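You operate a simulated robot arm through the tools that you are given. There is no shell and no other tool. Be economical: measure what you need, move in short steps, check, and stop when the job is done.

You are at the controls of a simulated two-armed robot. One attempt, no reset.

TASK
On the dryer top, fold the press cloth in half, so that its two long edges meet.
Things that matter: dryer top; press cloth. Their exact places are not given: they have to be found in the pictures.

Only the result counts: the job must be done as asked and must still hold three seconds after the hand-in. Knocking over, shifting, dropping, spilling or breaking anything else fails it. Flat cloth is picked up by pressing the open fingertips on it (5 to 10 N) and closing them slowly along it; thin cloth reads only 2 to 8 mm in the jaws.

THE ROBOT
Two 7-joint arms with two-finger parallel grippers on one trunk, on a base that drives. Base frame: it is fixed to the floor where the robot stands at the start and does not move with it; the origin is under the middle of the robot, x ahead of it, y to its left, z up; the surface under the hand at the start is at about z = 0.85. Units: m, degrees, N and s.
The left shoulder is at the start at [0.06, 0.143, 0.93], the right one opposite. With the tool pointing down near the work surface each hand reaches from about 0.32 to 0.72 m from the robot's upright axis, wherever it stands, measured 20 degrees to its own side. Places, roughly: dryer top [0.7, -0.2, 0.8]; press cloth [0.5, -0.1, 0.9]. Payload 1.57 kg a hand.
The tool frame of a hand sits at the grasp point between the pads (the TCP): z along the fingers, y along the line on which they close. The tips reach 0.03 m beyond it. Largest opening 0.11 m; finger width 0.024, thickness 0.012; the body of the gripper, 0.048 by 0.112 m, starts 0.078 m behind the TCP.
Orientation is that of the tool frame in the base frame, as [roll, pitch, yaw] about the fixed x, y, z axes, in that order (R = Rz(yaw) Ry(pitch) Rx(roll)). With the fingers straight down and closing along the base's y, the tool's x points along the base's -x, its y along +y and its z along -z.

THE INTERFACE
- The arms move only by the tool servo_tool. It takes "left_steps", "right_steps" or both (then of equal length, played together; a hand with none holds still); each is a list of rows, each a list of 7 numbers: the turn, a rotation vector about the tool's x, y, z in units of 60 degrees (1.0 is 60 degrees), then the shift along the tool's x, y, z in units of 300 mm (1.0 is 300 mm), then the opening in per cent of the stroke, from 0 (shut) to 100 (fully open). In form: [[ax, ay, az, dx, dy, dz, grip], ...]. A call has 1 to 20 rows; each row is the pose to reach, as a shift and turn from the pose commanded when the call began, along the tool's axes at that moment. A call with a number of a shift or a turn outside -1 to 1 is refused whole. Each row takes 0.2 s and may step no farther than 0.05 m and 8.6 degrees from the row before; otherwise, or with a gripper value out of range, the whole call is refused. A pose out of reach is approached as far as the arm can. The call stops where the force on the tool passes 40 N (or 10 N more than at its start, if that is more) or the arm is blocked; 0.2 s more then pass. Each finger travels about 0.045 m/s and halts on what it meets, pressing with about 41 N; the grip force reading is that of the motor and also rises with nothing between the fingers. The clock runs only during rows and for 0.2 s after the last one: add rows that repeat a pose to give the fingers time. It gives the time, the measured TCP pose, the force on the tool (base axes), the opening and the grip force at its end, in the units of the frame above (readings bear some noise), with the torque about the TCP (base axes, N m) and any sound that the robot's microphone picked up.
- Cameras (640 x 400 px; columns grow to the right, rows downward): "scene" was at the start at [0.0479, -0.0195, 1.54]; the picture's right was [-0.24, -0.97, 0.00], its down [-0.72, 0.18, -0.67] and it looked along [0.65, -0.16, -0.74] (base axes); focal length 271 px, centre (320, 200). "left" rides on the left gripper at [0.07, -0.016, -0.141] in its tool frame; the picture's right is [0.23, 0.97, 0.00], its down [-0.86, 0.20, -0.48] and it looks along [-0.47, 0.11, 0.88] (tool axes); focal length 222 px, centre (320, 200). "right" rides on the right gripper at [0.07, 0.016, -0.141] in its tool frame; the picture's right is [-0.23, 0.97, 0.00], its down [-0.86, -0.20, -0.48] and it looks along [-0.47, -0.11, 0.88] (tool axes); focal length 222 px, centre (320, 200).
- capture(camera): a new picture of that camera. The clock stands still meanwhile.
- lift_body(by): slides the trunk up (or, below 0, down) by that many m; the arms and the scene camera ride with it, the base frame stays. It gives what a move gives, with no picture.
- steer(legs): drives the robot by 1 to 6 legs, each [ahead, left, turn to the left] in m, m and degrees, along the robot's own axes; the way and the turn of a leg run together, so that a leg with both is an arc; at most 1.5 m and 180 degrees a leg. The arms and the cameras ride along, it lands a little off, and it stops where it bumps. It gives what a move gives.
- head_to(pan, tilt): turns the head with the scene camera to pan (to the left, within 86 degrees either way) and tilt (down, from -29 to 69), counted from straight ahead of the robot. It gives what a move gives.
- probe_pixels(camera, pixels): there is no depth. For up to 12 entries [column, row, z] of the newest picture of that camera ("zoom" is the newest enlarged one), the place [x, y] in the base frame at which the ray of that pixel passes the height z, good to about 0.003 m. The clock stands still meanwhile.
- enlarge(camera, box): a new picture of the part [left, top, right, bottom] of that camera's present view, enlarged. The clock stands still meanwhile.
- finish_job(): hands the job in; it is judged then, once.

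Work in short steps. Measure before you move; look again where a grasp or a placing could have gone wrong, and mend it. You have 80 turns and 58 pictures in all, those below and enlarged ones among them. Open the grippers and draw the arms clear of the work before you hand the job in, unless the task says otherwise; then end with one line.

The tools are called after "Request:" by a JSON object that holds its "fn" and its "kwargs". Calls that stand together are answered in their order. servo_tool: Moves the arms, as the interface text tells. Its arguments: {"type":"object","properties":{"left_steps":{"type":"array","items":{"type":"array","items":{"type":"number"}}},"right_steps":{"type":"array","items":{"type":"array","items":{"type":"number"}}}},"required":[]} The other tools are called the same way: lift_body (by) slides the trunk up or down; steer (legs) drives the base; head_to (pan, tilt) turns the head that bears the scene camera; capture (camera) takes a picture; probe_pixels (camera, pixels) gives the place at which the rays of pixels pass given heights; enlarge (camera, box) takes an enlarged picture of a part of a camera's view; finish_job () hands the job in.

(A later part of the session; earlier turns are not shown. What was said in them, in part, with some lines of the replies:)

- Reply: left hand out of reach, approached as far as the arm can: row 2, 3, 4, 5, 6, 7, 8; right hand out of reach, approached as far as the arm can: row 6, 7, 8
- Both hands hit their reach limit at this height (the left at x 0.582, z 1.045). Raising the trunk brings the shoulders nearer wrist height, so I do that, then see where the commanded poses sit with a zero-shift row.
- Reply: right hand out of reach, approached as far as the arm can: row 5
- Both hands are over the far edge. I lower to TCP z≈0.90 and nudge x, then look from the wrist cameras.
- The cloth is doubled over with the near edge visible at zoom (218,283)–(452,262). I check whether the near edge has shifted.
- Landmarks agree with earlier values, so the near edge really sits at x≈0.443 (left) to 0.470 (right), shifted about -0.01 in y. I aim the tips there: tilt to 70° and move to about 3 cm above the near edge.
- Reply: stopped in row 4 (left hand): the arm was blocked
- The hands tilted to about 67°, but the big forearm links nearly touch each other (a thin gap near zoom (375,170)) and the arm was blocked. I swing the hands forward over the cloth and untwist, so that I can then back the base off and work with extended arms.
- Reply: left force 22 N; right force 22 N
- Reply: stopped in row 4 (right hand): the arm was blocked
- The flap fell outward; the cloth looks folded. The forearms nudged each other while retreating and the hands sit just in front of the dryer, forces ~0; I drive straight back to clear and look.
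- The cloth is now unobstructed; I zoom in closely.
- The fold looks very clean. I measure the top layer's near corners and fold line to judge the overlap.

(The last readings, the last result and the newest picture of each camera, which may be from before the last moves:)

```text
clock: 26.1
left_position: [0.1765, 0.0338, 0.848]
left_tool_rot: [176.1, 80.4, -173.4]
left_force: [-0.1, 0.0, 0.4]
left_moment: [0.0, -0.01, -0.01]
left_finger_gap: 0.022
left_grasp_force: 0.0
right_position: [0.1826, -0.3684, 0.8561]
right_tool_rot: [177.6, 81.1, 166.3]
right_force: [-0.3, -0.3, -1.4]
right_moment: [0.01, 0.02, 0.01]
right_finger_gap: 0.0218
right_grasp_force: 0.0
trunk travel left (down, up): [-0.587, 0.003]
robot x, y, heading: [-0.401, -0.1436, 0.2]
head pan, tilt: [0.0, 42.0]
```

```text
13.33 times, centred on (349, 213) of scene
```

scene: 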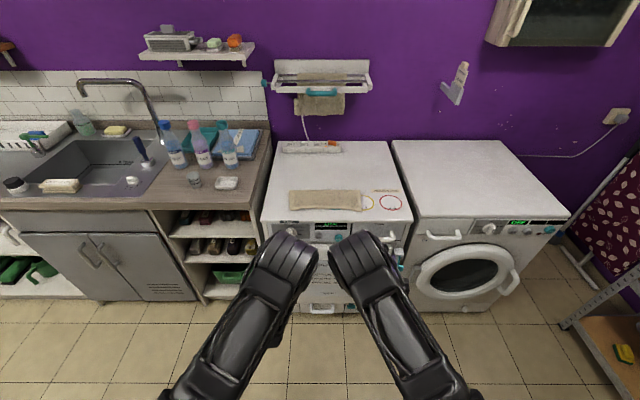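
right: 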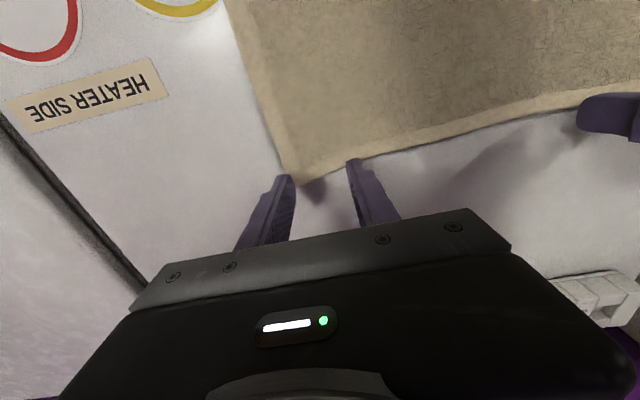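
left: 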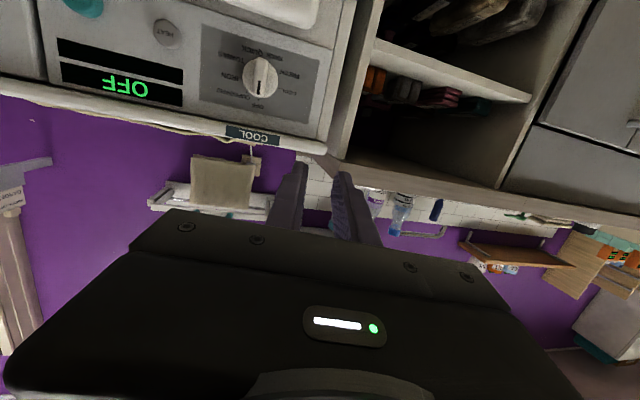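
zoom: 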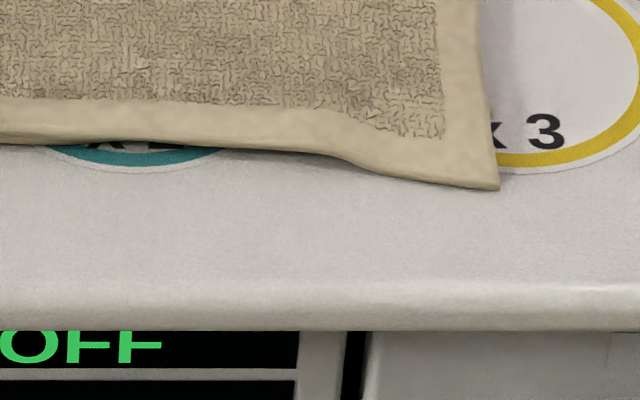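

In the middle the edges meet (x≈0.44), but the top layer's corners may overshoot the lower ones (x≈0.42–0.425). I look closely at the short sides to find where the lower layer ends.

Request:
{"fn": "enlarge", "kwargs": {"camera": "scene", "box": [348, 186, 372, 216]}}

Request:
{"fn": "enlarge", "kwargs": {"camera": "scene", "box": [284, 186, 308, 216]}}

```text
13.33 times, centred on (360, 201) of scene
```

zoom: 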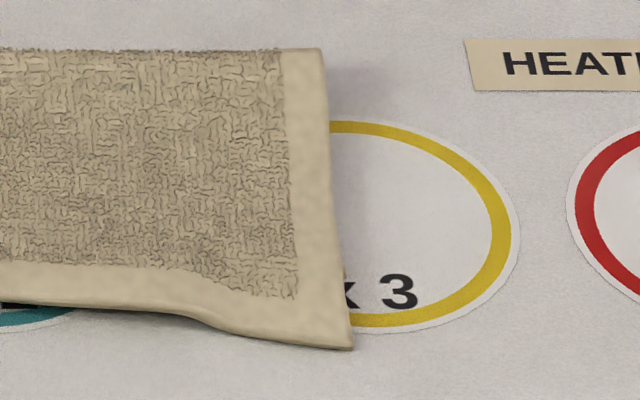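

```text
13.33 times, centred on (296, 201) of scene
```

zoom: 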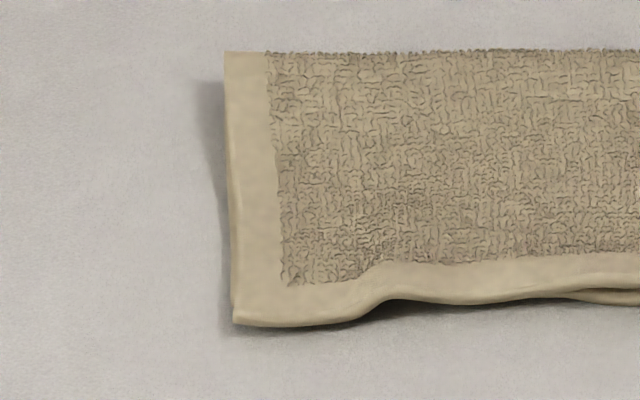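

At (343,272) of the right-corner view a tip of the lower layer peeks out. I re-take that view and probe it.

Request:
{"fn": "enlarge", "kwargs": {"camera": "scene", "box": [348, 186, 372, 216]}}

Request:
{"fn": "probe_pixels", "kwargs": {"camera": "zoom", "pixels": [[345, 272, 0.852], [352, 348, 0.852], [352, 348, 0.86], [322, 50, 0.855], [322, 50, 0.875]]}}

```text
13.33 times, centred on (360, 201) of scene
```

zoom: 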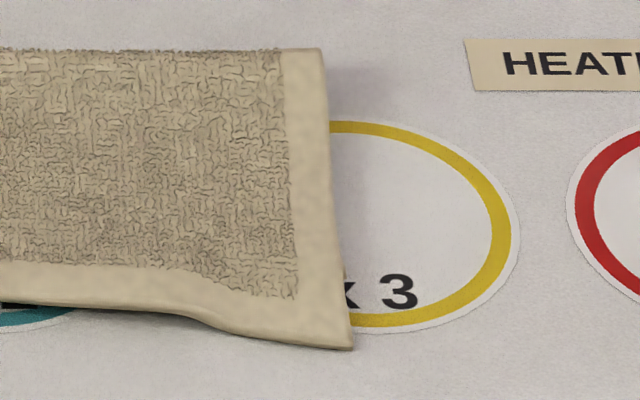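

```text
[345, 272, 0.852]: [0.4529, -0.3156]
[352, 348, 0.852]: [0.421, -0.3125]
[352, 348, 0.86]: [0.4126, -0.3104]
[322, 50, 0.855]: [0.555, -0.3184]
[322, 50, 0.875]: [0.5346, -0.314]
```

Right: lower corner at x≈0.453, top corner at 0.421, so the top overshoots there by ~3 cm, and on the left by ~2 cm. I'll push those corners back from the front edge with fingertips. First I raise the hands and turn them down.

Request:
{"fn": "servo_tool", "kwargs": {"left_steps": [[0, 0, 0, -0.1, 0, 0, 20], [0, 0.12, 0, -0.2, 0, 0, 20], [0, 0.24, 0, -0.3, 0, 0, 20], [0, 0.36, 0, -0.4, 0, 0, 20], [0, 0.48, 0, -0.5, 0, 0, 20], [0, 0.6, 0, -0.57, 0, 0, 20], [0, 0.72, 0, -0.62, 0, 0, 20], [0, 0.84, 0, -0.67, 0, 0, 20], [0, 0.96, 0, -0.67, 0, 0, 20]], "right_steps": [[0, 0, 0, -0.1, 0, 0, 20], [0, 0.12, 0, -0.2, 0, 0, 20], [0, 0.24, 0, -0.3, 0, 0, 20], [0, 0.36, 0, -0.4, 0, 0, 20], [0, 0.48, 0, -0.5, 0, 0, 20], [0, 0.6, 0, -0.57, 0, 0, 20], [0, 0.72, 0, -0.62, 0, 0, 20], [0, 0.84, 0, -0.67, 0, 0, 20], [0, 0.96, 0, -0.67, 0, 0, 20]]}}

```text
clock: 28.1
left_position: [0.2101, 0.0369, 1.0473]
left_tool_rot: [179.4, 22.9, -169.9]
left_force: [-0.4, -0.8, 0.3]
left_moment: [0.01, 0.0, -0.01]
left_finger_gap: 0.022
left_grasp_force: 0.1
right_position: [0.2158, -0.3754, 1.0537]
right_tool_rot: [179.7, 23.3, 168.6]
right_force: [-0.2, 1.0, 0.2]
right_moment: [-0.03, -0.02, 0.01]
right_finger_gap: 0.0221
right_grasp_force: 0.0
trunk travel left (down, up): [-0.587, 0.003]
robot x, y, heading: [-0.4004, -0.1427, -0.0]
head pan, tilt: [0.0, 42.0]
```

I finish turning the hands straight down and set them to line up with the two front corners after driving forward.

Request:
{"fn": "servo_tool", "kwargs": {"left_steps": [[0, 0.077, 0.034, 0.071, -0.044, -0.052, 25], [0, 0.153, 0.067, 0.142, -0.088, -0.103, 28], [0, 0.23, 0.1, 0.213, -0.131, -0.155, 28], [0, 0.306, 0.134, 0.284, -0.175, -0.206, 28], [0, 0.383, 0.168, 0.355, -0.219, -0.258, 28], [0, 0.383, 0.168, 0.355, -0.219, -0.258, 28]], "right_steps": [[0, 0.077, -0.038, 0.075, 0.043, -0.054, 25], [0, 0.153, -0.076, 0.15, 0.086, -0.108, 28], [0, 0.23, -0.114, 0.225, 0.129, -0.162, 28], [0, 0.306, -0.152, 0.3, 0.172, -0.216, 28], [0, 0.383, -0.19, 0.375, 0.215, -0.27, 28], [0, 0.383, -0.19, 0.375, 0.215, -0.27, 28]]}}

Request:
{"fn": "steer", "kwargs": {"legs": [[0.3, 0, 0]]}}

Request:
{"fn": "capture", "kwargs": {"camera": "scene"}}

```text
clock: 29.6
left_position: [0.0964, -0.0499, 1.0769]
left_tool_rot: [177.4, -0.5, -179.5]
left_force: [0.2, 0.0, 0.3]
left_moment: [0.0, 0.01, -0.02]
left_finger_gap: 0.0307
left_grasp_force: 0.1
right_position: [0.0942, -0.2872, 1.0843]
right_tool_rot: [-177.9, 0.1, 179.9]
right_force: [0.5, -0.5, 0.0]
right_moment: [0.01, 0.06, 0.01]
right_finger_gap: 0.031
right_grasp_force: 0.2
trunk travel left (down, up): [-0.587, 0.003]
robot x, y, heading: [-0.4017, -0.1451, 0.2]
head pan, tilt: [0.0, 42.0]
```

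```text
clock: 31.6
left_position: [0.3949, -0.0479, 1.0773]
left_tool_rot: [177.4, -0.5, -179.3]
left_force: [0.6, -0.4, 0.3]
left_moment: [-0.03, 0.0, 0.02]
left_finger_gap: 0.0305
left_grasp_force: 0.0
right_position: [0.3909, -0.2868, 1.0846]
right_tool_rot: [-178.1, 0.1, 180.0]
right_force: [0.0, 0.1, 0.5]
right_moment: [0.02, 0.01, 0.01]
right_finger_gap: 0.0307
right_grasp_force: 0.0
trunk travel left (down, up): [-0.587, 0.003]
robot x, y, heading: [-0.1021, -0.1457, 0.2]
head pan, tilt: [0.0, 42.0]
```

```text
24 pictures are left
```

scene: 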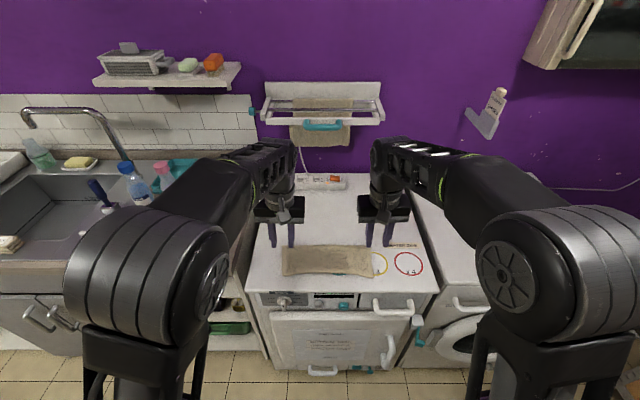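

Hands hover above the front. I zoom from this steeper view to re-measure the corners.

Request:
{"fn": "enlarge", "kwargs": {"camera": "scene", "box": [270, 230, 390, 305]}}

```text
5.33 times, centred on (330, 268) of scene
```

zoom: 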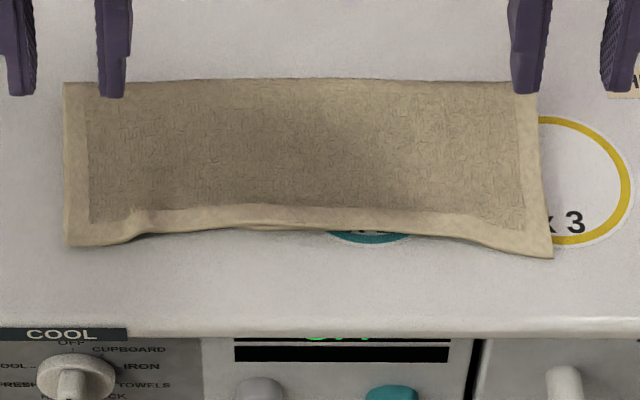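

Request:
{"fn": "probe_pixels", "kwargs": {"camera": "zoom", "pixels": [[66, 246, 0.853], [130, 241, 0.853], [160, 232, 0.853], [260, 229, 0.853], [430, 237, 0.853], [490, 249, 0.853], [552, 258, 0.853], [64, 83, 0.856], [300, 79, 0.856], [536, 82, 0.856]]}}

```text
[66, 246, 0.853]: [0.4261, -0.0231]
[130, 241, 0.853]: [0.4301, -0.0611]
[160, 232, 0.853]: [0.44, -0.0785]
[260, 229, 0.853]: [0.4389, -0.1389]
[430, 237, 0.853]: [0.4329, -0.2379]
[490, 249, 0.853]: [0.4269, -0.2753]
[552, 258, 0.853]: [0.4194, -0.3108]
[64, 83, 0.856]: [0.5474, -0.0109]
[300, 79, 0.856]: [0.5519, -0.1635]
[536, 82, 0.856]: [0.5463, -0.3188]
```

Top corners at x 0.426 and 0.419, lower edge ≈0.441–0.453. I lower both hands in front of the corners (fingers at x≈0.393) to just above the dryer top.

Request:
{"fn": "servo_tool", "kwargs": {"left_steps": [[0.02, 0, 0, 0, -0.005, 0.13, 28], [0.043, 0, 0, 0, -0.01, 0.26, 28], [0.043, 0, 0, 0, -0.02, 0.39, 28], [0.043, 0, 0, 0, -0.025, 0.52, 28], [0.043, 0, 0, 0, -0.03, 0.6, 28], [0.043, 0, 0, 0, -0.03, 0.63, 28]], "right_steps": [[-0.02, 0, 0, 0, 0.004, 0.13, 28], [-0.033, 0, 0, 0, 0.008, 0.26, 28], [-0.033, 0, 0, 0, 0.013, 0.39, 28], [-0.033, 0, 0, 0, 0.018, 0.52, 28], [-0.033, 0, 0, 0, 0.023, 0.62, 28], [-0.033, 0, 0, 0, 0.023, 0.655, 28]]}}

Request:
{"fn": "enlarge", "kwargs": {"camera": "scene", "box": [260, 220, 396, 305]}}

```text
clock: 33.0
left_position: [0.3926, -0.0474, 0.8878]
left_tool_rot: [180.0, -0.4, -179.5]
left_force: [-0.7, -0.7, 0.3]
left_moment: [0.0, -0.02, -0.03]
left_finger_gap: 0.0307
left_grasp_force: 0.0
right_position: [0.3922, -0.2872, 0.888]
right_tool_rot: [180.0, 0.2, -180.0]
right_force: [0.1, -0.4, -0.9]
right_moment: [-0.02, 0.0, 0.01]
right_finger_gap: 0.0306
right_grasp_force: 0.1
trunk travel left (down, up): [-0.587, 0.003]
robot x, y, heading: [-0.104, -0.1429, 0.0]
head pan, tilt: [0.0, 42.0]
```

```text
4.71 times, centred on (328, 262) of scene
```

zoom: 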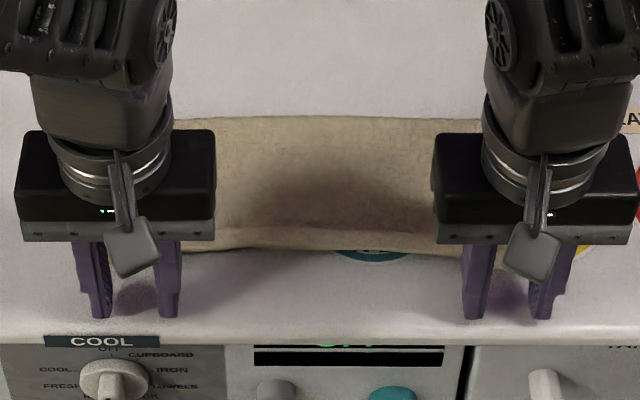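

Fingers are in front of the edge on bare surface. I lower in fine steps until light contact.

Request:
{"fn": "servo_tool", "kwargs": {"left_steps": [[0, 0, 0, 0, 0, 0.008, 28], [0, 0, 0, 0, 0, 0.016, 28]], "right_steps": [[0, 0, 0, 0, 0, 0.008, 28], [0, 0, 0, 0, 0, 0.016, 28]]}}

Request:
{"fn": "servo_tool", "kwargs": {"left_steps": [[0, 0, 0, 0, 0, 0.004, 28], [0, 0, 0, 0, 0, 0.006, 28]], "right_steps": [[0, 0, 0, 0, 0, 0.004, 28], [0, 0, 0, 0, 0, 0.006, 28]]}}

```text
clock: 33.6
left_position: [0.3916, -0.0482, 0.883]
left_tool_rot: [180.0, -0.4, -179.4]
left_force: [0.2, -0.7, -0.2]
left_moment: [-0.02, -0.04, 0.0]
left_finger_gap: 0.0305
left_grasp_force: 0.0
right_position: [0.3916, -0.2865, 0.8839]
right_tool_rot: [-179.9, 0.2, -179.9]
right_force: [0.5, -0.4, 0.8]
right_moment: [0.01, 0.01, -0.02]
right_finger_gap: 0.0307
right_grasp_force: 0.0
trunk travel left (down, up): [-0.587, 0.003]
robot x, y, heading: [-0.1056, -0.1429, 0.2]
head pan, tilt: [0.0, 42.0]
```

```text
clock: 34.2
left_position: [0.3918, -0.0478, 0.8819]
left_tool_rot: [-180.0, -0.4, -179.4]
left_force: [-0.1, 0.1, 1.1]
left_moment: [0.02, 0.01, -0.01]
left_finger_gap: 0.0309
left_grasp_force: 0.1
right_position: [0.3905, -0.2866, 0.8807]
right_tool_rot: [179.9, 0.2, 180.0]
right_force: [0.7, 0.3, 0.3]
right_moment: [-0.03, -0.03, 0.0]
right_finger_gap: 0.031
right_grasp_force: 0.0
trunk travel left (down, up): [-0.587, 0.003]
robot x, y, heading: [-0.1025, -0.1442, 0.1]
head pan, tilt: [0.0, 42.0]
```

One more millimetre for light contact.

Request:
{"fn": "servo_tool", "kwargs": {"left_steps": [[0, 0, 0, 0, 0, 0.003, 28], [0, 0, 0, 0, 0, 0.004, 28]], "right_steps": [[0, 0, 0, 0, 0, 0.003, 28], [0, 0, 0, 0, 0, 0.004, 28]]}}

```text
clock: 34.8
left_position: [0.3907, -0.0483, 0.8809]
left_tool_rot: [-180.0, -0.4, -179.4]
left_force: [-0.2, -0.7, 0.6]
left_moment: [-0.03, 0.0, 0.0]
left_finger_gap: 0.031
left_grasp_force: 0.1
right_position: [0.3919, -0.2858, 0.8808]
right_tool_rot: [-180.0, 0.2, -180.0]
right_force: [-1.4, 0.3, 4.3]
right_moment: [-0.09, 0.09, 0.01]
right_finger_gap: 0.0307
right_grasp_force: 0.0
trunk travel left (down, up): [-0.587, 0.003]
robot x, y, heading: [-0.1025, -0.1417, 0.1]
head pan, tilt: [0.0, 42.0]
```

Right touches (4 N), left is within ~0.5 mm. I push forward slowly to bring the top corners back over the lower ones.

Request:
{"fn": "servo_tool", "kwargs": {"left_steps": [[0, 0, 0, 0, 0, 0.002, 28], [0, 0, 0, -0.02, 0, 0.002, 28], [0, 0, 0, -0.04, 0, 0.002, 28], [0, 0, 0, -0.06, 0, 0.002, 28], [0, 0, 0, -0.08, 0, 0.002, 28], [0, 0, 0, -0.1, 0, 0.002, 28], [0, 0, 0, -0.11, 0, 0.002, 28], [0, 0, 0, -0.12, 0, 0.002, 28], [0, 0, 0, -0.13, 0, 0.002, 28], [0, 0, 0, -0.14, 0, 0.002, 28]], "right_steps": [[0, 0, 0, 0, 0, 0, 28], [0, 0, 0, -0.02, 0, 0, 28], [0, 0, 0, -0.04, 0, 0, 28], [0, 0, 0, -0.06, 0, 0, 28], [0, 0, 0, -0.08, 0, 0, 28], [0, 0, 0, -0.1, 0, 0, 28], [0, 0, 0, -0.11, 0, 0, 28], [0, 0, 0, -0.12, 0, 0, 28], [0, 0, 0, -0.13, 0, 0, 28], [0, 0, 0, -0.145, 0, 0, 28]]}}

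Request:
{"fn": "enlarge", "kwargs": {"camera": "scene", "box": [260, 220, 396, 305]}}

```text
clock: 37.0
left_position: [0.4335, -0.0476, 0.8813]
left_tool_rot: [180.0, -0.5, -179.4]
left_force: [0.0, 0.6, -0.1]
left_moment: [0.02, -0.01, 0.0]
left_finger_gap: 0.0307
left_grasp_force: 0.1
right_position: [0.4344, -0.2856, 0.8802]
right_tool_rot: [-179.9, 0.1, -180.0]
right_force: [-0.1, -0.5, -0.4]
right_moment: [0.01, 0.0, 0.02]
right_finger_gap: 0.0308
right_grasp_force: 0.1
trunk travel left (down, up): [-0.587, 0.003]
robot x, y, heading: [-0.1055, -0.1438, 0.1]
head pan, tilt: [0.0, 42.0]
```

```text
4.71 times, centred on (328, 262) of scene
```

zoom: 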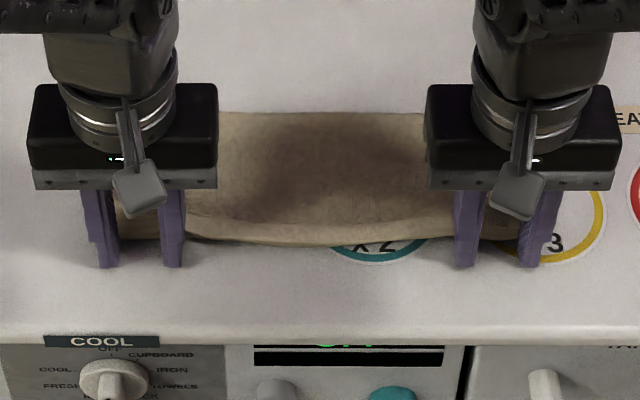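

The corners were pushed back along the finger line. I retreat toward me 2 cm, then rise, and look.

Request:
{"fn": "servo_tool", "kwargs": {"left_steps": [[0, 0, 0, 0.035, 0, 0, 28], [0, 0, 0, 0.07, 0, 0, 28], [0, 0, 0, 0.07, 0, -0.15, 28], [0, 0, 0, 0.07, 0, -0.3, 28], [0, 0, 0, 0.07, 0, -0.45, 28], [0, 0, 0, 0.07, 0, -0.6, 28]], "right_steps": [[0, 0, 0, 0.035, 0, 0, 28], [0, 0, 0, 0.07, 0, 0, 28], [0, 0, 0, 0.07, 0, -0.15, 28], [0, 0, 0, 0.07, 0, -0.3, 28], [0, 0, 0, 0.07, 0, -0.45, 28], [0, 0, 0, 0.07, 0, -0.6, 28]]}}

Request:
{"fn": "enlarge", "kwargs": {"camera": "scene", "box": [270, 230, 390, 305]}}

Request:
{"fn": "probe_pixels", "kwargs": {"camera": "zoom", "pixels": [[66, 246, 0.853]]}}

```text
clock: 38.4
left_position: [0.4121, -0.0477, 1.0623]
left_tool_rot: [180.0, -0.5, -179.4]
left_force: [-0.1, 0.6, -0.3]
left_moment: [0.0, -0.01, 0.01]
left_finger_gap: 0.0308
left_grasp_force: 0.0
right_position: [0.4123, -0.2872, 1.0605]
right_tool_rot: [179.9, 0.2, 180.0]
right_force: [0.0, -0.1, -0.1]
right_moment: [0.02, 0.01, 0.02]
right_finger_gap: 0.0306
right_grasp_force: 0.1
trunk travel left (down, up): [-0.587, 0.003]
robot x, y, heading: [-0.106, -0.1442, 0.2]
head pan, tilt: [0.0, 42.0]
```

```text
5.33 times, centred on (330, 268) of scene
```

zoom: 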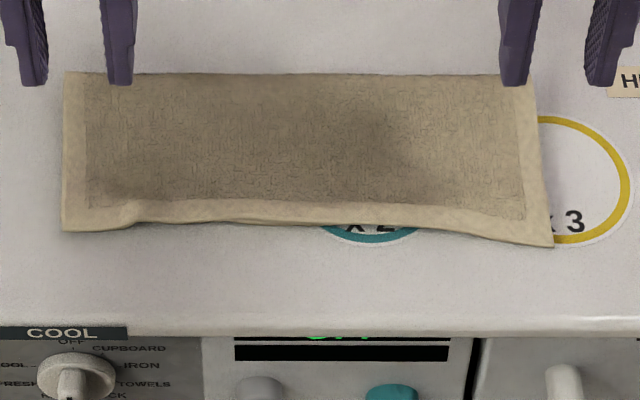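

```text
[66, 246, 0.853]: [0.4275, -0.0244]
```

The corners moved back, but the fold also shifted. I probe both again and look closely at the right short side.

Request:
{"fn": "probe_pixels", "kwargs": {"camera": "zoom", "pixels": [[63, 230, 0.853], [552, 246, 0.853], [250, 222, 0.853], [430, 231, 0.853], [64, 73, 0.856], [300, 74, 0.856], [530, 73, 0.856]]}}

Request:
{"fn": "enlarge", "kwargs": {"camera": "scene", "box": [355, 238, 387, 278]}}

Request:
{"fn": "enlarge", "kwargs": {"camera": "scene", "box": [274, 252, 322, 282]}}

```text
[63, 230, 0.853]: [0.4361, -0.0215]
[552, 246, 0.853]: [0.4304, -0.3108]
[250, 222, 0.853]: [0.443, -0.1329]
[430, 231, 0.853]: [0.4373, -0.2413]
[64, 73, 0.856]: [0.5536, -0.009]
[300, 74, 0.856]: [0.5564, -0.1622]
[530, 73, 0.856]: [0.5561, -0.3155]
```

```text
10.00 times, centred on (371, 258) of scene
```

zoom: 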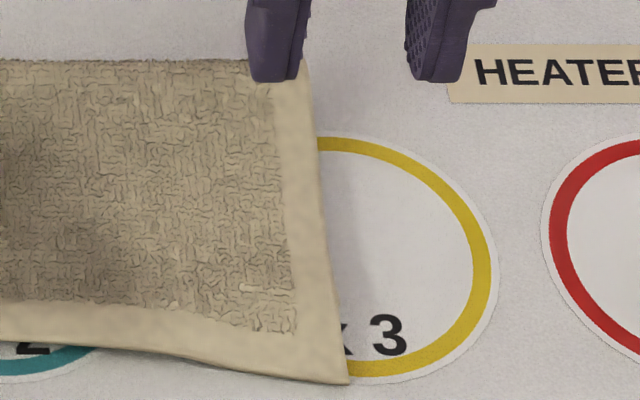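

```text
13.33 times, centred on (298, 267) of scene
```

zoom: 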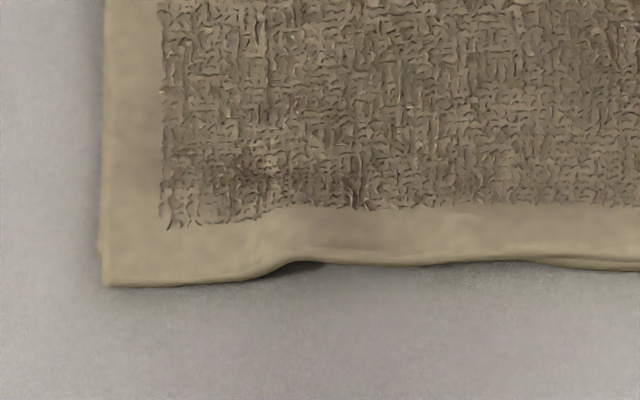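

The left corner now overshoots by only ~8 mm. I check the right lower-layer tip more closely.

Request:
{"fn": "enlarge", "kwargs": {"camera": "scene", "box": [366, 262, 382, 282]}}

Request:
{"fn": "probe_pixels", "kwargs": {"camera": "zoom", "pixels": [[320, 100, 0.852], [320, 200, 0.852], [320, 300, 0.852]]}}

```text
16.00 times, centred on (374, 272) of scene
```

zoom: 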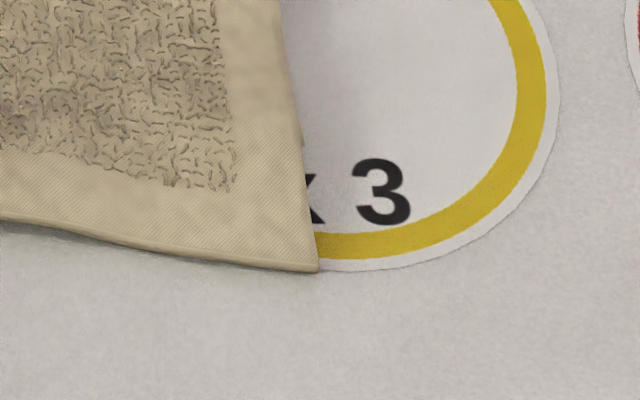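

```text
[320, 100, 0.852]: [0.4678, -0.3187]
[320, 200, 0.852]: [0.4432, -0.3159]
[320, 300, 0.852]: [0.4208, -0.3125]
```

The right lower corner is at x≈0.458 against 0.429 on top, still ~3 cm off. I push the right corner again, farther, with the right hand.

Request:
{"fn": "servo_tool", "kwargs": {"right_steps": [[0, 0, 0, 0.034, -0.008, 0.1, 28], [0, 0, 0, 0.034, -0.015, 0.25, 28], [0, 0, 0, 0.034, -0.018, 0.4, 28], [0, 0, 0, 0.034, -0.018, 0.52, 28], [0, 0, 0, 0.034, -0.018, 0.57, 28], [0, 0, 0, 0.034, -0.018, 0.59, 28], [0, 0, 0, 0.034, -0.018, 0.597, 28]]}}

Request:
{"fn": "servo_tool", "kwargs": {"right_steps": [[0, 0, 0, -0.025, 0, 0.001, 28], [0, 0, 0, -0.05, 0, 0.001, 28], [0, 0, 0, -0.075, 0, 0.001, 28], [0, 0, 0, -0.1, 0, 0.001, 28], [0, 0, 0, -0.12, 0, 0.001, 28], [0, 0, 0, -0.14, 0, 0.001, 28], [0, 0, 0, -0.16, 0, 0.001, 28], [0, 0, 0, -0.18, 0, 0.001, 28], [0, 0, 0, -0.19, 0, 0.001, 28], [0, 0, 0, -0.19, 0, 0.001, 28], [0, 0, 0, -0.19, 0, 0.001, 28], [0, 0, 0, -0.19, 0, 0.001, 28]]}}

Request:
{"fn": "enlarge", "kwargs": {"camera": "scene", "box": [270, 220, 398, 300]}}

```text
clock: 40.0
left_position: [0.412, -0.0477, 1.0606]
left_tool_rot: [-180.0, -0.4, -179.3]
left_force: [-0.3, -1.1, -1.0]
left_moment: [-0.03, 0.0, -0.01]
left_finger_gap: 0.0308
left_grasp_force: 0.0
right_position: [0.4039, -0.2914, 0.8816]
right_tool_rot: [-180.0, 0.2, -180.0]
right_force: [0.1, 0.4, -0.5]
right_moment: [0.01, 0.0, -0.01]
right_finger_gap: 0.0307
right_grasp_force: 0.1
trunk travel left (down, up): [-0.587, 0.003]
robot x, y, heading: [-0.1033, -0.1442, 0.3]
head pan, tilt: [0.0, 42.0]
```

```text
clock: 42.6
left_position: [0.4117, -0.0474, 1.0604]
left_tool_rot: [-179.9, -0.4, -179.4]
left_force: [0.3, -1.0, 0.5]
left_moment: [0.0, -0.02, 0.01]
left_finger_gap: 0.031
left_grasp_force: 0.0
right_position: [0.4598, -0.2913, 0.8804]
right_tool_rot: [180.0, 0.2, -179.9]
right_force: [-2.3, 0.4, 4.2]
right_moment: [-0.09, 0.13, -0.01]
right_finger_gap: 0.0307
right_grasp_force: 0.1
trunk travel left (down, up): [-0.587, 0.003]
robot x, y, heading: [-0.1061, -0.1402, 0.1]
head pan, tilt: [0.0, 42.0]
```

```text
5.00 times, centred on (334, 260) of scene
```

zoom: 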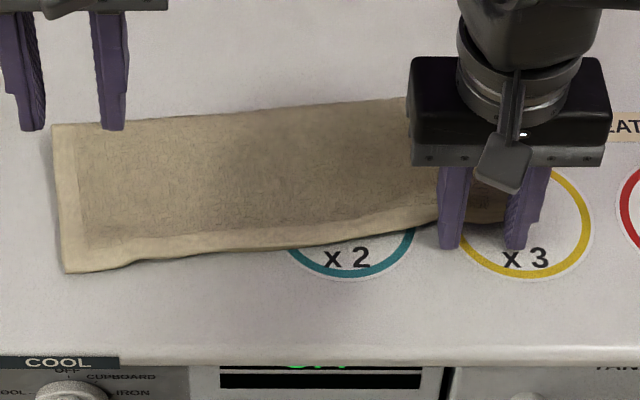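

The push rotated the cloth slightly; both layers now meet the fingers. I retreat 2 cm, rise, and inspect.

Request:
{"fn": "servo_tool", "kwargs": {"right_steps": [[0, 0, 0, 0.04, 0, 0, 28], [0, 0, 0, 0.08, 0, 0, 28], [0, 0, 0, 0.08, 0, -0.15, 28], [0, 0, 0, 0.08, 0, -0.3, 28], [0, 0, 0, 0.1, 0, -0.45, 28], [0, 0, 0, 0.1, 0, -0.6, 28]]}}

Request:
{"fn": "enlarge", "kwargs": {"camera": "scene", "box": [322, 230, 386, 270]}}

Request:
{"fn": "enlarge", "kwargs": {"camera": "scene", "box": [270, 225, 390, 300]}}

```text
clock: 44.0
left_position: [0.4121, -0.0466, 1.0623]
left_tool_rot: [-180.0, -0.3, -179.3]
left_force: [0.8, 1.1, 0.9]
left_moment: [-0.02, -0.01, 0.03]
left_finger_gap: 0.0307
left_grasp_force: 0.1
right_position: [0.4288, -0.2917, 1.0631]
right_tool_rot: [-180.0, 0.2, -180.0]
right_force: [-0.1, 0.1, 0.4]
right_moment: [0.0, -0.02, 0.0]
right_finger_gap: 0.0305
right_grasp_force: 0.1
trunk travel left (down, up): [-0.587, 0.003]
robot x, y, heading: [-0.1029, -0.1436, 0.0]
head pan, tilt: [0.0, 42.0]
```

```text
10.00 times, centred on (354, 250) of scene
```

zoom: 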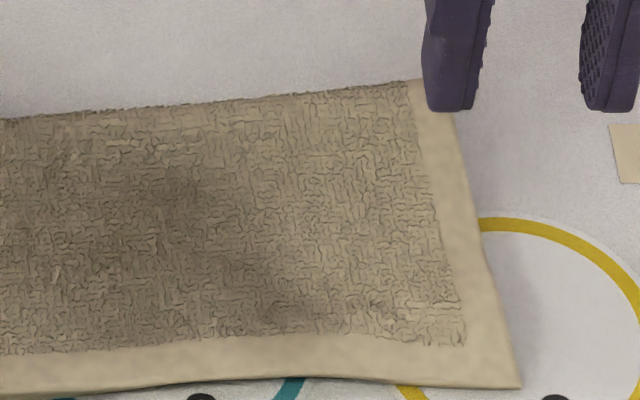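

```text
5.33 times, centred on (330, 262) of scene
```

zoom: 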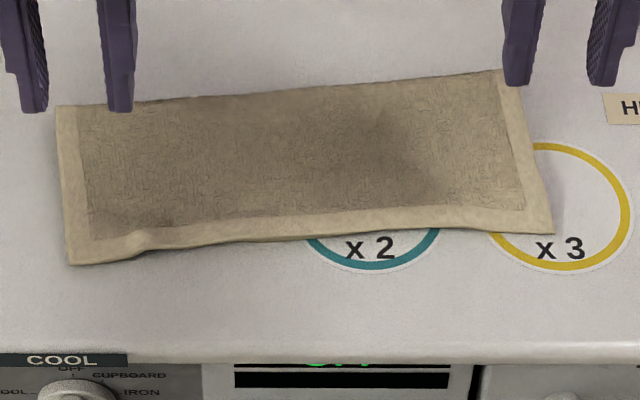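

The near edge is straighter. I check the right side for where the lower layer's tip peeks out (kink near (490,275) of the first zoom).

Request:
{"fn": "enlarge", "kwargs": {"camera": "scene", "box": [362, 250, 378, 270]}}

Request:
{"fn": "probe_pixels", "kwargs": {"camera": "zoom", "pixels": [[320, 100, 0.852], [320, 200, 0.852], [320, 300, 0.852]]}}

Request:
{"fn": "enlarge", "kwargs": {"camera": "scene", "box": [276, 255, 308, 280]}}

Request:
{"fn": "probe_pixels", "kwargs": {"camera": "zoom", "pixels": [[320, 100, 0.852], [320, 200, 0.852], [320, 300, 0.852]]}}

```text
16.00 times, centred on (370, 260) of scene
```

zoom: 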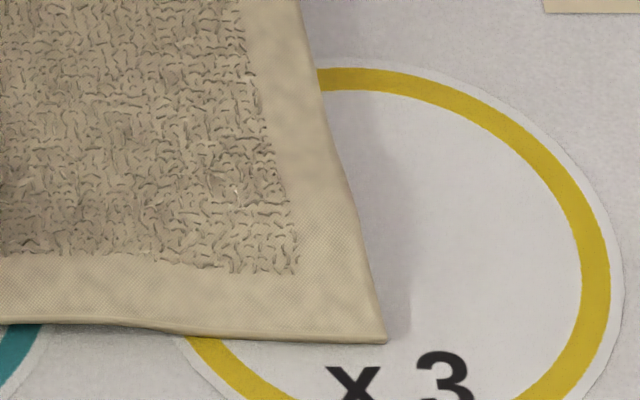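

```text
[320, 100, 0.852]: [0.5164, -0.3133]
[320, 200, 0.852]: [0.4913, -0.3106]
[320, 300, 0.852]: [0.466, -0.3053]
```

```text
16.00 times, centred on (292, 268) of scene
```

zoom: 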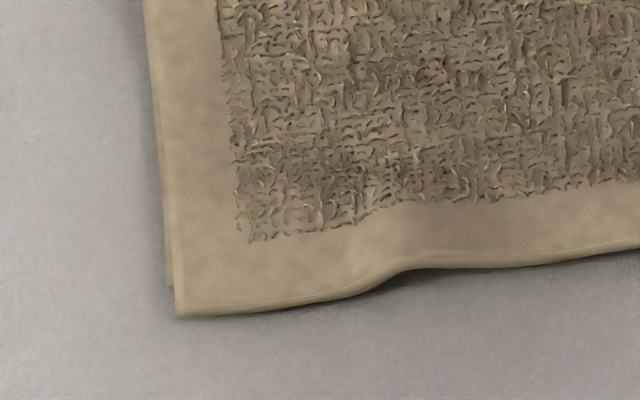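

```text
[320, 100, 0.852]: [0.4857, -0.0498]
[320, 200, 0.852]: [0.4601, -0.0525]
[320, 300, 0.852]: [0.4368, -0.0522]
```

Left corner mismatch is ~7 mm. The right lower corner is hidden, so I use the right wrist camera for a side view: move right, and start turning it to face left.

Request:
{"fn": "servo_tool", "kwargs": {"right_steps": [[0, 0, -0.125, -0.02, -0.08, 0, 28], [0, 0, -0.25, -0.04, -0.16, 0, 28], [0, 0, -0.375, -0.06, -0.24, 0.02, 28], [0, 0, -0.5, -0.07, -0.317, 0.06, 28], [0, 0, -0.625, -0.07, -0.317, 0.12, 28], [0, 0, -0.75, -0.07, -0.317, 0.18, 28], [0, 0, -0.875, -0.07, -0.317, 0.24, 28], [0, 0, -1.0, -0.07, -0.317, 0.3, 28]]}}

Request:
{"fn": "servo_tool", "kwargs": {"right_steps": [[-0.023, -0.087, -0.083, 0, 0, 0, 28], [-0.045, -0.173, -0.167, 0, 0, 0, 28], [-0.068, -0.26, -0.25, 0, 0, 0, 28], [-0.09, -0.347, -0.333, 0, 0, 0.03, 28], [-0.112, -0.433, -0.417, 0, 0, 0.05, 28], [-0.135, -0.52, -0.5, 0, 0, 0.07, 28]]}}

Request:
{"fn": "capture", "kwargs": {"camera": "right"}}

```text
clock: 45.8
left_position: [0.4128, -0.048, 1.06]
left_tool_rot: [-179.9, -0.4, -179.4]
left_force: [0.3, -0.3, -0.3]
left_moment: [0.03, 0.01, 0.01]
left_finger_gap: 0.0307
left_grasp_force: 0.0
right_position: [0.451, -0.3871, 0.9701]
right_tool_rot: [-179.9, 0.2, -120.0]
right_force: [0.0, 0.3, -0.3]
right_moment: [0.01, -0.02, 0.05]
right_finger_gap: 0.0306
right_grasp_force: 0.0
trunk travel left (down, up): [-0.587, 0.003]
robot x, y, heading: [-0.1024, -0.1429, 0.1]
head pan, tilt: [0.0, 42.0]
```

```text
clock: 47.2
left_position: [0.4133, -0.0487, 1.0598]
left_tool_rot: [-179.9, -0.3, -179.4]
left_force: [0.2, 0.0, -0.2]
left_moment: [0.05, 0.01, -0.01]
left_finger_gap: 0.0308
left_grasp_force: 0.1
right_position: [0.4518, -0.3867, 0.949]
right_tool_rot: [-179.2, 32.1, -88.9]
right_force: [-0.2, 0.5, -1.0]
right_moment: [0.01, 0.02, -0.01]
right_finger_gap: 0.0312
right_grasp_force: 0.1
trunk travel left (down, up): [-0.587, 0.003]
robot x, y, heading: [-0.1031, -0.1424, 0.4]
head pan, tilt: [0.0, 42.0]
```

```text
11 pictures are left
```

right: 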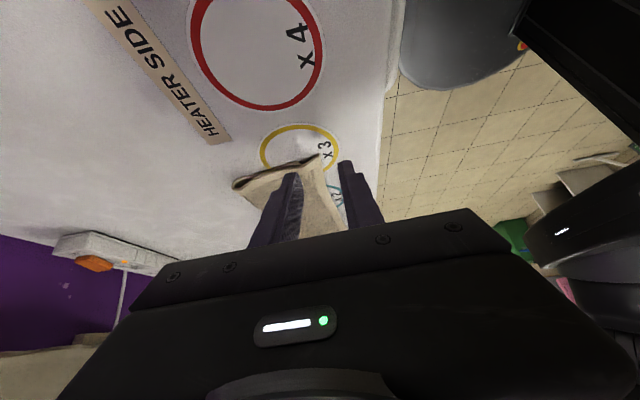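

The cloth's right end is visible, with a fold loop at (240,185) and the corners at (320,157). I enlarge.

Request:
{"fn": "enlarge", "kwargs": {"camera": "right", "box": [220, 130, 360, 218]}}

```text
4.55 times, centred on (290, 174) of right
```

zoom: 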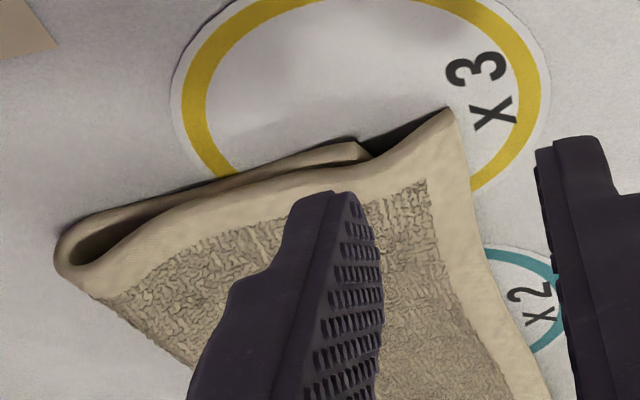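

The side view is clear: lower corner at zoom (363,150), top corner at (450,110). I probe both.

Request:
{"fn": "probe_pixels", "kwargs": {"camera": "zoom", "pixels": [[363, 150, 0.853], [450, 110, 0.856], [450, 110, 0.865], [60, 250, 0.86], [300, 150, 0.853]]}}

```text
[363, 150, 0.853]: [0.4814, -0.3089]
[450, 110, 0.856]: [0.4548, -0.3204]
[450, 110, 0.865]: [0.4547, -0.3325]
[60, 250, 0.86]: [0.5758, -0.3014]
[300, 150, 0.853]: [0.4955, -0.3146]
```

Right lower corner at x≈0.481, top corner at 0.455: still 2.7 cm. Pushing drags both layers, so I'll instead pinch just the overhanging top corner, lift it and set it back. First I turn the right hand back straight.

Request:
{"fn": "servo_tool", "kwargs": {"right_steps": [[0.023, 0.087, 0.083, -0.02, 0, -0.03, 25], [0.045, 0.173, 0.167, -0.04, 0, -0.06, 20], [0.068, 0.26, 0.25, -0.053, 0, -0.085, 20], [0.09, 0.347, 0.333, -0.053, 0, -0.085, 20], [0.112, 0.433, 0.417, -0.053, 0, -0.085, 20], [0.135, 0.52, 0.5, -0.053, 0, -0.085, 20]]}}

Request:
{"fn": "servo_tool", "kwargs": {"right_steps": [[0, 0, 0.125, 0, 0, 0, 20], [0, 0, 0.25, 0, 0, 0, 20], [0, 0, 0.375, 0, 0, 0, 20], [0, 0, 0.5, 0, 0, 0, 20], [0, 0, 0.625, 0, 0, 0, 20], [0, 0, 0.75, 0, 0, 0, 20], [0, 0, 0.875, 0, 0, 0, 20], [0, 0, 1.0, 0, 0, 0, 20]]}}

```text
clock: 48.6
left_position: [0.4123, -0.0472, 1.06]
left_tool_rot: [-180.0, -0.4, -179.4]
left_force: [-0.1, 0.0, 0.2]
left_moment: [-0.01, -0.02, -0.03]
left_finger_gap: 0.0309
left_grasp_force: 0.0
right_position: [0.4505, -0.3867, 0.9796]
right_tool_rot: [-179.8, -0.1, -120.1]
right_force: [0.3, 0.2, 0.3]
right_moment: [-0.02, -0.02, 0.0]
right_finger_gap: 0.022
right_grasp_force: 0.0
trunk travel left (down, up): [-0.587, 0.003]
robot x, y, heading: [-0.105, -0.1424, 0.4]
head pan, tilt: [0.0, 42.0]
```

```text
clock: 50.4
left_position: [0.4119, -0.0478, 1.0604]
left_tool_rot: [180.0, -0.4, -179.4]
left_force: [0.6, 0.7, 0.2]
left_moment: [-0.03, -0.05, -0.01]
left_finger_gap: 0.0306
left_grasp_force: 0.0
right_position: [0.451, -0.387, 0.979]
right_tool_rot: [180.0, 0.1, 179.9]
right_force: [-0.1, 0.0, 0.0]
right_moment: [0.03, -0.03, 0.0]
right_finger_gap: 0.0219
right_grasp_force: 0.0
trunk travel left (down, up): [-0.587, 0.003]
robot x, y, heading: [-0.1033, -0.1413, 0.2]
head pan, tilt: [0.0, 42.0]
```

Now I move over the overhanging corner (center ≈ (0.463, -0.294)) and lower to near contact.

Request:
{"fn": "servo_tool", "kwargs": {"right_steps": [[0, 0, 0, -0.01, 0.1, 0, 20], [0, 0, 0, -0.03, 0.2, 0, 20], [0, 0, 0, -0.04, 0.31, 0.05, 20], [0, 0, 0, -0.04, 0.31, 0.15, 20], [0, 0, 0, -0.04, 0.31, 0.25, 20], [0, 0, 0, -0.04, 0.31, 0.3, 20], [0, 0, 0, -0.04, 0.31, 0.313, 20]]}}

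Request:
{"fn": "enlarge", "kwargs": {"camera": "scene", "box": [330, 225, 394, 275]}}

```text
clock: 52.0
left_position: [0.4123, -0.0486, 1.06]
left_tool_rot: [180.0, -0.4, -179.5]
left_force: [-0.2, -0.2, -0.2]
left_moment: [-0.03, 0.01, -0.03]
left_finger_gap: 0.0307
left_grasp_force: 0.1
right_position: [0.4635, -0.2928, 0.8859]
right_tool_rot: [179.9, 0.2, 179.9]
right_force: [0.2, -0.6, 3.6]
right_moment: [-0.01, -0.09, 0.0]
right_finger_gap: 0.0221
right_grasp_force: 0.0
trunk travel left (down, up): [-0.587, 0.003]
robot x, y, heading: [-0.1057, -0.1464, 0.3]
head pan, tilt: [0.0, 42.0]
```

```text
8.00 times, centred on (362, 250) of scene
```

zoom: 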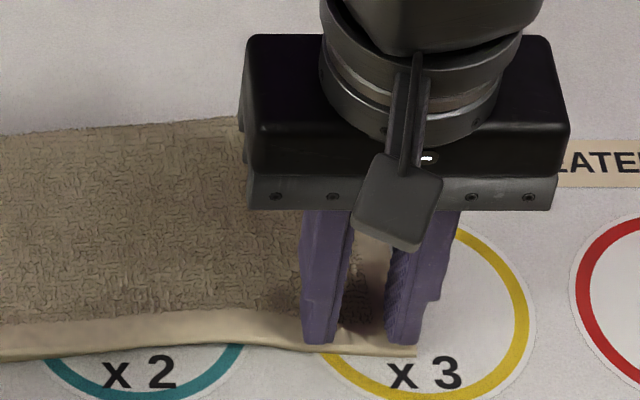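

Contact 3.6 N. To avoid catching the lower layer I hop 5 mm toward the edge, press lightly, and close slowly.

Request:
{"fn": "servo_tool", "kwargs": {"right_steps": [[0, 0, 0, 0, 0, -0.015, 20], [0, 0, 0, 0.016, 0, -0.015, 20], [0, 0, 0, 0.016, 0, 0.0, 20], [0, 0, 0, 0.016, 0, 0.006, 20], [0, 0, 0, 0.016, 0, 0.01, 20]]}}

```text
clock: 53.2
left_position: [0.4106, -0.0472, 1.0609]
left_tool_rot: [180.0, -0.3, -179.4]
left_force: [0.2, 0.4, 0.4]
left_moment: [-0.01, 0.03, 0.01]
left_finger_gap: 0.0308
left_grasp_force: 0.1
right_position: [0.4583, -0.2944, 0.8843]
right_tool_rot: [180.0, 0.3, -180.0]
right_force: [-1.8, 0.2, 8.7]
right_moment: [0.13, -0.03, 0.0]
right_finger_gap: 0.022
right_grasp_force: 0.0
trunk travel left (down, up): [-0.587, 0.003]
robot x, y, heading: [-0.1034, -0.1465, 0.0]
head pan, tilt: [0.0, 42.0]
```

8.7 N press: I close slowly, then lift 2.5 cm.

Request:
{"fn": "servo_tool", "kwargs": {"right_steps": [[0, 0, 0, 0, 0, 0, 18], [0, 0, 0, 0, 0, 0, 16], [0, 0, 0, 0, 0, 0, 14], [0, 0, 0, 0, 0, 0, 12], [0, 0, 0, 0, 0, 0, 10], [0, 0, 0, 0, 0, 0, 8], [0, 0, 0, 0, 0, 0, 6], [0, 0, 0, 0, 0, 0, 4], [0, 0, 0, 0, 0, 0, 2], [0, 0, 0, 0, 0, 0, 0], [0, 0, 0, 0, 0, 0, 0], [0, 0, 0, 0, 0, 0, 0]]}}

Request:
{"fn": "servo_tool", "kwargs": {"right_steps": [[0, 0, 0, 0, 0, -0.03, 0], [0, 0, 0, 0, 0, -0.06, 0], [0, 0, 0, 0, 0, -0.09, 0]]}}

Request:
{"fn": "enlarge", "kwargs": {"camera": "scene", "box": [330, 225, 394, 275]}}

```text
clock: 55.8
left_position: [0.4101, -0.0484, 1.0618]
left_tool_rot: [-180.0, -0.4, -179.3]
left_force: [0.3, 0.6, 0.0]
left_moment: [0.01, 0.01, 0.0]
left_finger_gap: 0.0307
left_grasp_force: 0.1
right_position: [0.4575, -0.2925, 0.8837]
right_tool_rot: [-179.9, 0.2, -179.9]
right_force: [-0.4, 2.1, 14.0]
right_moment: [0.13, -0.11, 0.04]
right_finger_gap: 0.0032
right_grasp_force: 24.8
trunk travel left (down, up): [-0.587, 0.003]
robot x, y, heading: [-0.1019, -0.1496, 0.1]
head pan, tilt: [0.0, 42.0]
```

```text
clock: 56.6
left_position: [0.4125, -0.048, 1.061]
left_tool_rot: [-180.0, -0.4, -179.4]
left_force: [0.5, -0.9, -0.2]
left_moment: [0.01, 0.0, -0.01]
left_finger_gap: 0.0306
left_grasp_force: 0.0
right_position: [0.4563, -0.2939, 0.9093]
right_tool_rot: [-180.0, 0.2, 180.0]
right_force: [-0.5, 0.3, 0.4]
right_moment: [0.0, 0.0, -0.02]
right_finger_gap: 0.0032
right_grasp_force: 24.6
trunk travel left (down, up): [-0.587, 0.003]
robot x, y, heading: [-0.1015, -0.1467, 0.3]
head pan, tilt: [0.0, 42.0]
```

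```text
8.00 times, centred on (362, 250) of scene
```

zoom: 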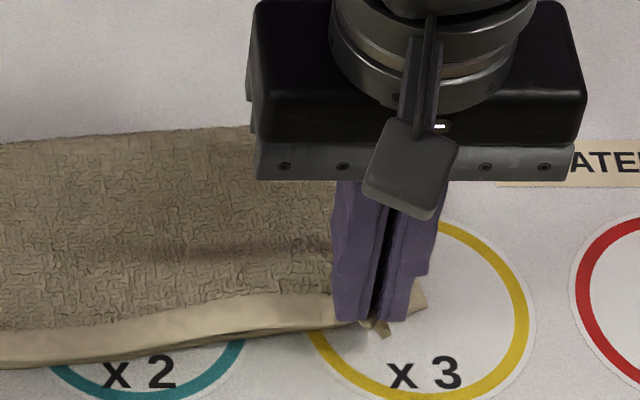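

The top corner alone is held (3.2 mm). I move it 3.8 cm away from me, then lower it and open slowly.

Request:
{"fn": "servo_tool", "kwargs": {"right_steps": [[0, 0, 0, -0.04, 0, -0.02, 0], [0, 0, 0, -0.08, 0, -0.02, 0], [0, 0, 0, -0.127, 0, 0.0, 0], [0, 0, 0, -0.127, 0, 0.04, 0], [0, 0, 0, -0.127, 0, 0.07, 0], [0, 0, 0, -0.127, 0, 0.07, 0], [0, 0, 0, -0.127, 0, 0.07, 5], [0, 0, 0, -0.127, 0, 0.07, 10], [0, 0, 0, -0.127, 0, 0.07, 15], [0, 0, 0, -0.127, 0, 0.07, 20], [0, 0, 0, -0.127, 0, 0.07, 25], [0, 0, 0, -0.127, 0, 0.07, 25], [0, 0, 0, -0.127, 0, 0.0, 25], [0, 0, 0, -0.127, 0, -0.1, 25], [0, 0, 0, -0.1, 0, -0.25, 25], [0, 0, 0, -0.1, 0, -0.4, 25], [0, 0, 0, -0.1, 0, -0.5, 25]]}}

Request:
{"fn": "enlarge", "kwargs": {"camera": "scene", "box": [270, 225, 390, 300]}}

```text
clock: 60.2
left_position: [0.4122, -0.049, 1.0613]
left_tool_rot: [-179.9, -0.4, -179.3]
left_force: [0.4, -0.3, -0.3]
left_moment: [-0.01, -0.02, -0.02]
left_finger_gap: 0.0307
left_grasp_force: 0.1
right_position: [0.488, -0.2923, 1.061]
right_tool_rot: [179.9, 0.2, 180.0]
right_force: [0.3, -1.1, 0.1]
right_moment: [0.03, -0.02, -0.03]
right_finger_gap: 0.0275
right_grasp_force: 0.0
trunk travel left (down, up): [-0.587, 0.003]
robot x, y, heading: [-0.104, -0.1453, -0.2]
head pan, tilt: [0.0, 42.0]
```

```text
5.33 times, centred on (330, 262) of scene
```

zoom: 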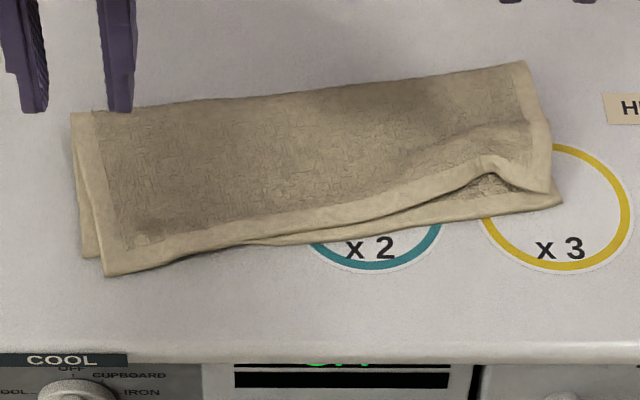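

Now the right corners nearly coincide; a small wave remains at zoom (490,170), and the left corners differ by ~1–1.5 cm. I measure.

Request:
{"fn": "probe_pixels", "kwargs": {"camera": "zoom", "pixels": [[548, 191, 0.856], [561, 201, 0.852], [490, 168, 0.865], [480, 215, 0.852], [400, 207, 0.858], [400, 225, 0.852], [105, 277, 0.855], [84, 256, 0.852], [522, 62, 0.865], [72, 113, 0.865]]}}

```text
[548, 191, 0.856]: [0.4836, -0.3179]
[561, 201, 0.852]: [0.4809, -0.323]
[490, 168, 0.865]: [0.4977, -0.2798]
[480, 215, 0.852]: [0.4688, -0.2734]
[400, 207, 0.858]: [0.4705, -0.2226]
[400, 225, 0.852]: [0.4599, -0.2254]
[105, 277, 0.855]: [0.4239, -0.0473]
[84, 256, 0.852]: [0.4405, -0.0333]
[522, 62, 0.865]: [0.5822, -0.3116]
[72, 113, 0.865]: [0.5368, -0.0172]
```

Right corners are within 5 mm, left within ~2 cm; the wave at (0.498,-0.28) is the main residue. I press it down gently with closed fingertips and draw it ~1 cm toward the edge.

Request:
{"fn": "servo_tool", "kwargs": {"right_steps": [[0, 0, 0, -0.03, 0.044, 0.1, 10], [0, 0, 0, -0.03, 0.044, 0.25, 0], [0, 0, 0, -0.03, 0.044, 0.4, 0], [0, 0, 0, -0.03, 0.044, 0.5, 0], [0, 0, 0, -0.03, 0.044, 0.55, 0], [0, 0, 0, -0.03, 0.044, 0.57, 0], [0, 0, 0, -0.03, 0.044, 0.578, 0]]}}

```text
clock: 61.8
left_position: [0.4113, -0.0465, 1.0605]
left_tool_rot: [-179.9, -0.4, -179.4]
left_force: [-0.1, 0.7, 0.0]
left_moment: [0.0, -0.01, -0.03]
left_finger_gap: 0.031
left_grasp_force: 0.2
right_position: [0.4969, -0.2797, 0.8864]
right_tool_rot: [179.9, 0.3, 179.9]
right_force: [-0.9, 2.1, 6.5]
right_moment: [0.06, 0.0, 0.0]
right_finger_gap: 0.0001
right_grasp_force: 21.0
trunk travel left (down, up): [-0.587, 0.003]
robot x, y, heading: [-0.0999, -0.1433, 0.3]
head pan, tilt: [0.0, 42.0]
```

Pressing at 6.5 N on the wave. I draw 1.5 cm toward the edge and lift off.

Request:
{"fn": "servo_tool", "kwargs": {"right_steps": [[0, 0, 0, 0.012, 0, -0.002, 0], [0, 0, 0, 0.024, 0, -0.002, 0], [0, 0, 0, 0.036, 0, -0.002, 0], [0, 0, 0, 0.05, 0, -0.002, 0], [0, 0, 0, 0.05, 0, -0.002, 0], [0, 0, 0, 0.05, 0, -0.03, 0], [0, 0, 0, 0.05, 0, -0.15, 0], [0, 0, 0, 0.05, 0, -0.3, 0], [0, 0, 0, 0.05, 0, -0.45, 0], [0, 0, 0, 0.05, 0, -0.55, 0]]}}

Request:
{"fn": "enlarge", "kwargs": {"camera": "scene", "box": [270, 225, 390, 300]}}

```text
clock: 64.0
left_position: [0.4125, -0.0473, 1.0619]
left_tool_rot: [-179.9, -0.5, -179.4]
left_force: [-0.1, 0.6, -0.6]
left_moment: [0.0, 0.03, -0.01]
left_finger_gap: 0.0311
left_grasp_force: 0.1
right_position: [0.4829, -0.2807, 1.0503]
right_tool_rot: [-179.9, 0.1, 180.0]
right_force: [-0.6, 0.5, -0.3]
right_moment: [0.0, -0.01, 0.03]
right_finger_gap: 0.0
right_grasp_force: 21.4
trunk travel left (down, up): [-0.587, 0.003]
robot x, y, heading: [-0.1048, -0.1434, 0.3]
head pan, tilt: [0.0, 42.0]
```

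```text
5.33 times, centred on (330, 262) of scene
```

zoom: 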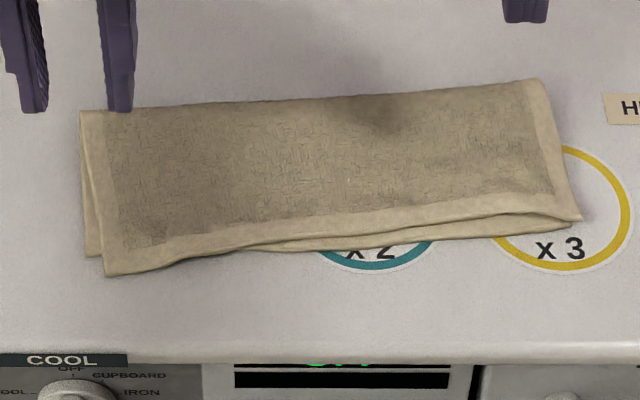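

The wave is gone and the edges now meet within about 1–1.5 cm along the whole length. I open the grippers, raise and drive back clear.

Request:
{"fn": "servo_tool", "kwargs": {"left_steps": [[0, 0, 0, 0, 0, -0.05, 60], [0, 0, 0, 0, 0, -0.1, 100], [0, 0, 0, 0, 0, -0.1, 100], [0, 0, 0, 0, 0, -0.1, 100]], "right_steps": [[0, 0, 0, 0, 0, -0.05, 40], [0, 0, 0, 0, 0, -0.1, 80], [0, 0, 0, 0, 0, -0.1, 100], [0, 0, 0, 0, 0, -0.1, 100]]}}

Request:
{"fn": "steer", "kwargs": {"legs": [[-0.25, 0, 0]]}}

Request:
{"fn": "enlarge", "kwargs": {"camera": "scene", "box": [200, 130, 440, 280]}}

```text
clock: 65.0
left_position: [0.4129, -0.0486, 1.0906]
left_tool_rot: [-179.9, -0.5, -179.4]
left_force: [0.0, 0.1, 0.4]
left_moment: [-0.01, -0.01, 0.05]
left_finger_gap: 0.1101
left_grasp_force: 0.0
right_position: [0.4818, -0.28, 1.0809]
right_tool_rot: [180.0, 0.2, 179.8]
right_force: [-0.3, -0.5, 0.4]
right_moment: [0.01, -0.01, 0.02]
right_finger_gap: 0.0822
right_grasp_force: 0.1
trunk travel left (down, up): [-0.587, 0.003]
robot x, y, heading: [-0.1044, -0.1449, 0.2]
head pan, tilt: [0.0, 42.0]
```

```text
clock: 66.8
left_position: [0.1589, -0.048, 1.0902]
left_tool_rot: [179.9, -0.4, -179.3]
left_force: [0.6, 0.1, -0.2]
left_moment: [-0.04, -0.01, 0.04]
left_finger_gap: 0.1102
left_grasp_force: 0.0
right_position: [0.2281, -0.2812, 1.0823]
right_tool_rot: [-180.0, 0.2, -179.9]
right_force: [-1.0, -0.6, 0.4]
right_moment: [0.02, -0.01, -0.04]
right_finger_gap: 0.1101
right_grasp_force: 0.1
trunk travel left (down, up): [-0.587, 0.003]
robot x, y, heading: [-0.3572, -0.1452, 0.3]
head pan, tilt: [0.0, 42.0]
```

```text
2.67 times, centred on (320, 205) of scene
```

zoom: 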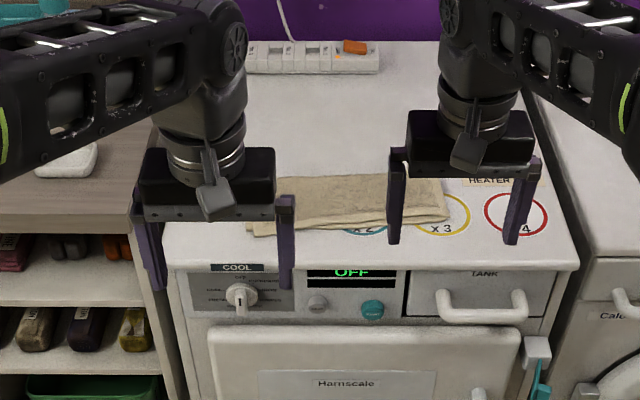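

The cloth lies folded and the arms are clear with the grippers open. I hand the job in.

Request:
{"fn": "finish_job", "kwargs": {}}

```text
The job is handed in.
```

I folded the press cloth in half on the dryer top and handed the job in. By my last measurements and picture, its two long edges meet within about 1 to 2 cm; the left front corner is the least exact. The folded cloth ended up slightly turned from where it lay. The grippers are open and the arms are clear, and I saw nothing else moved.
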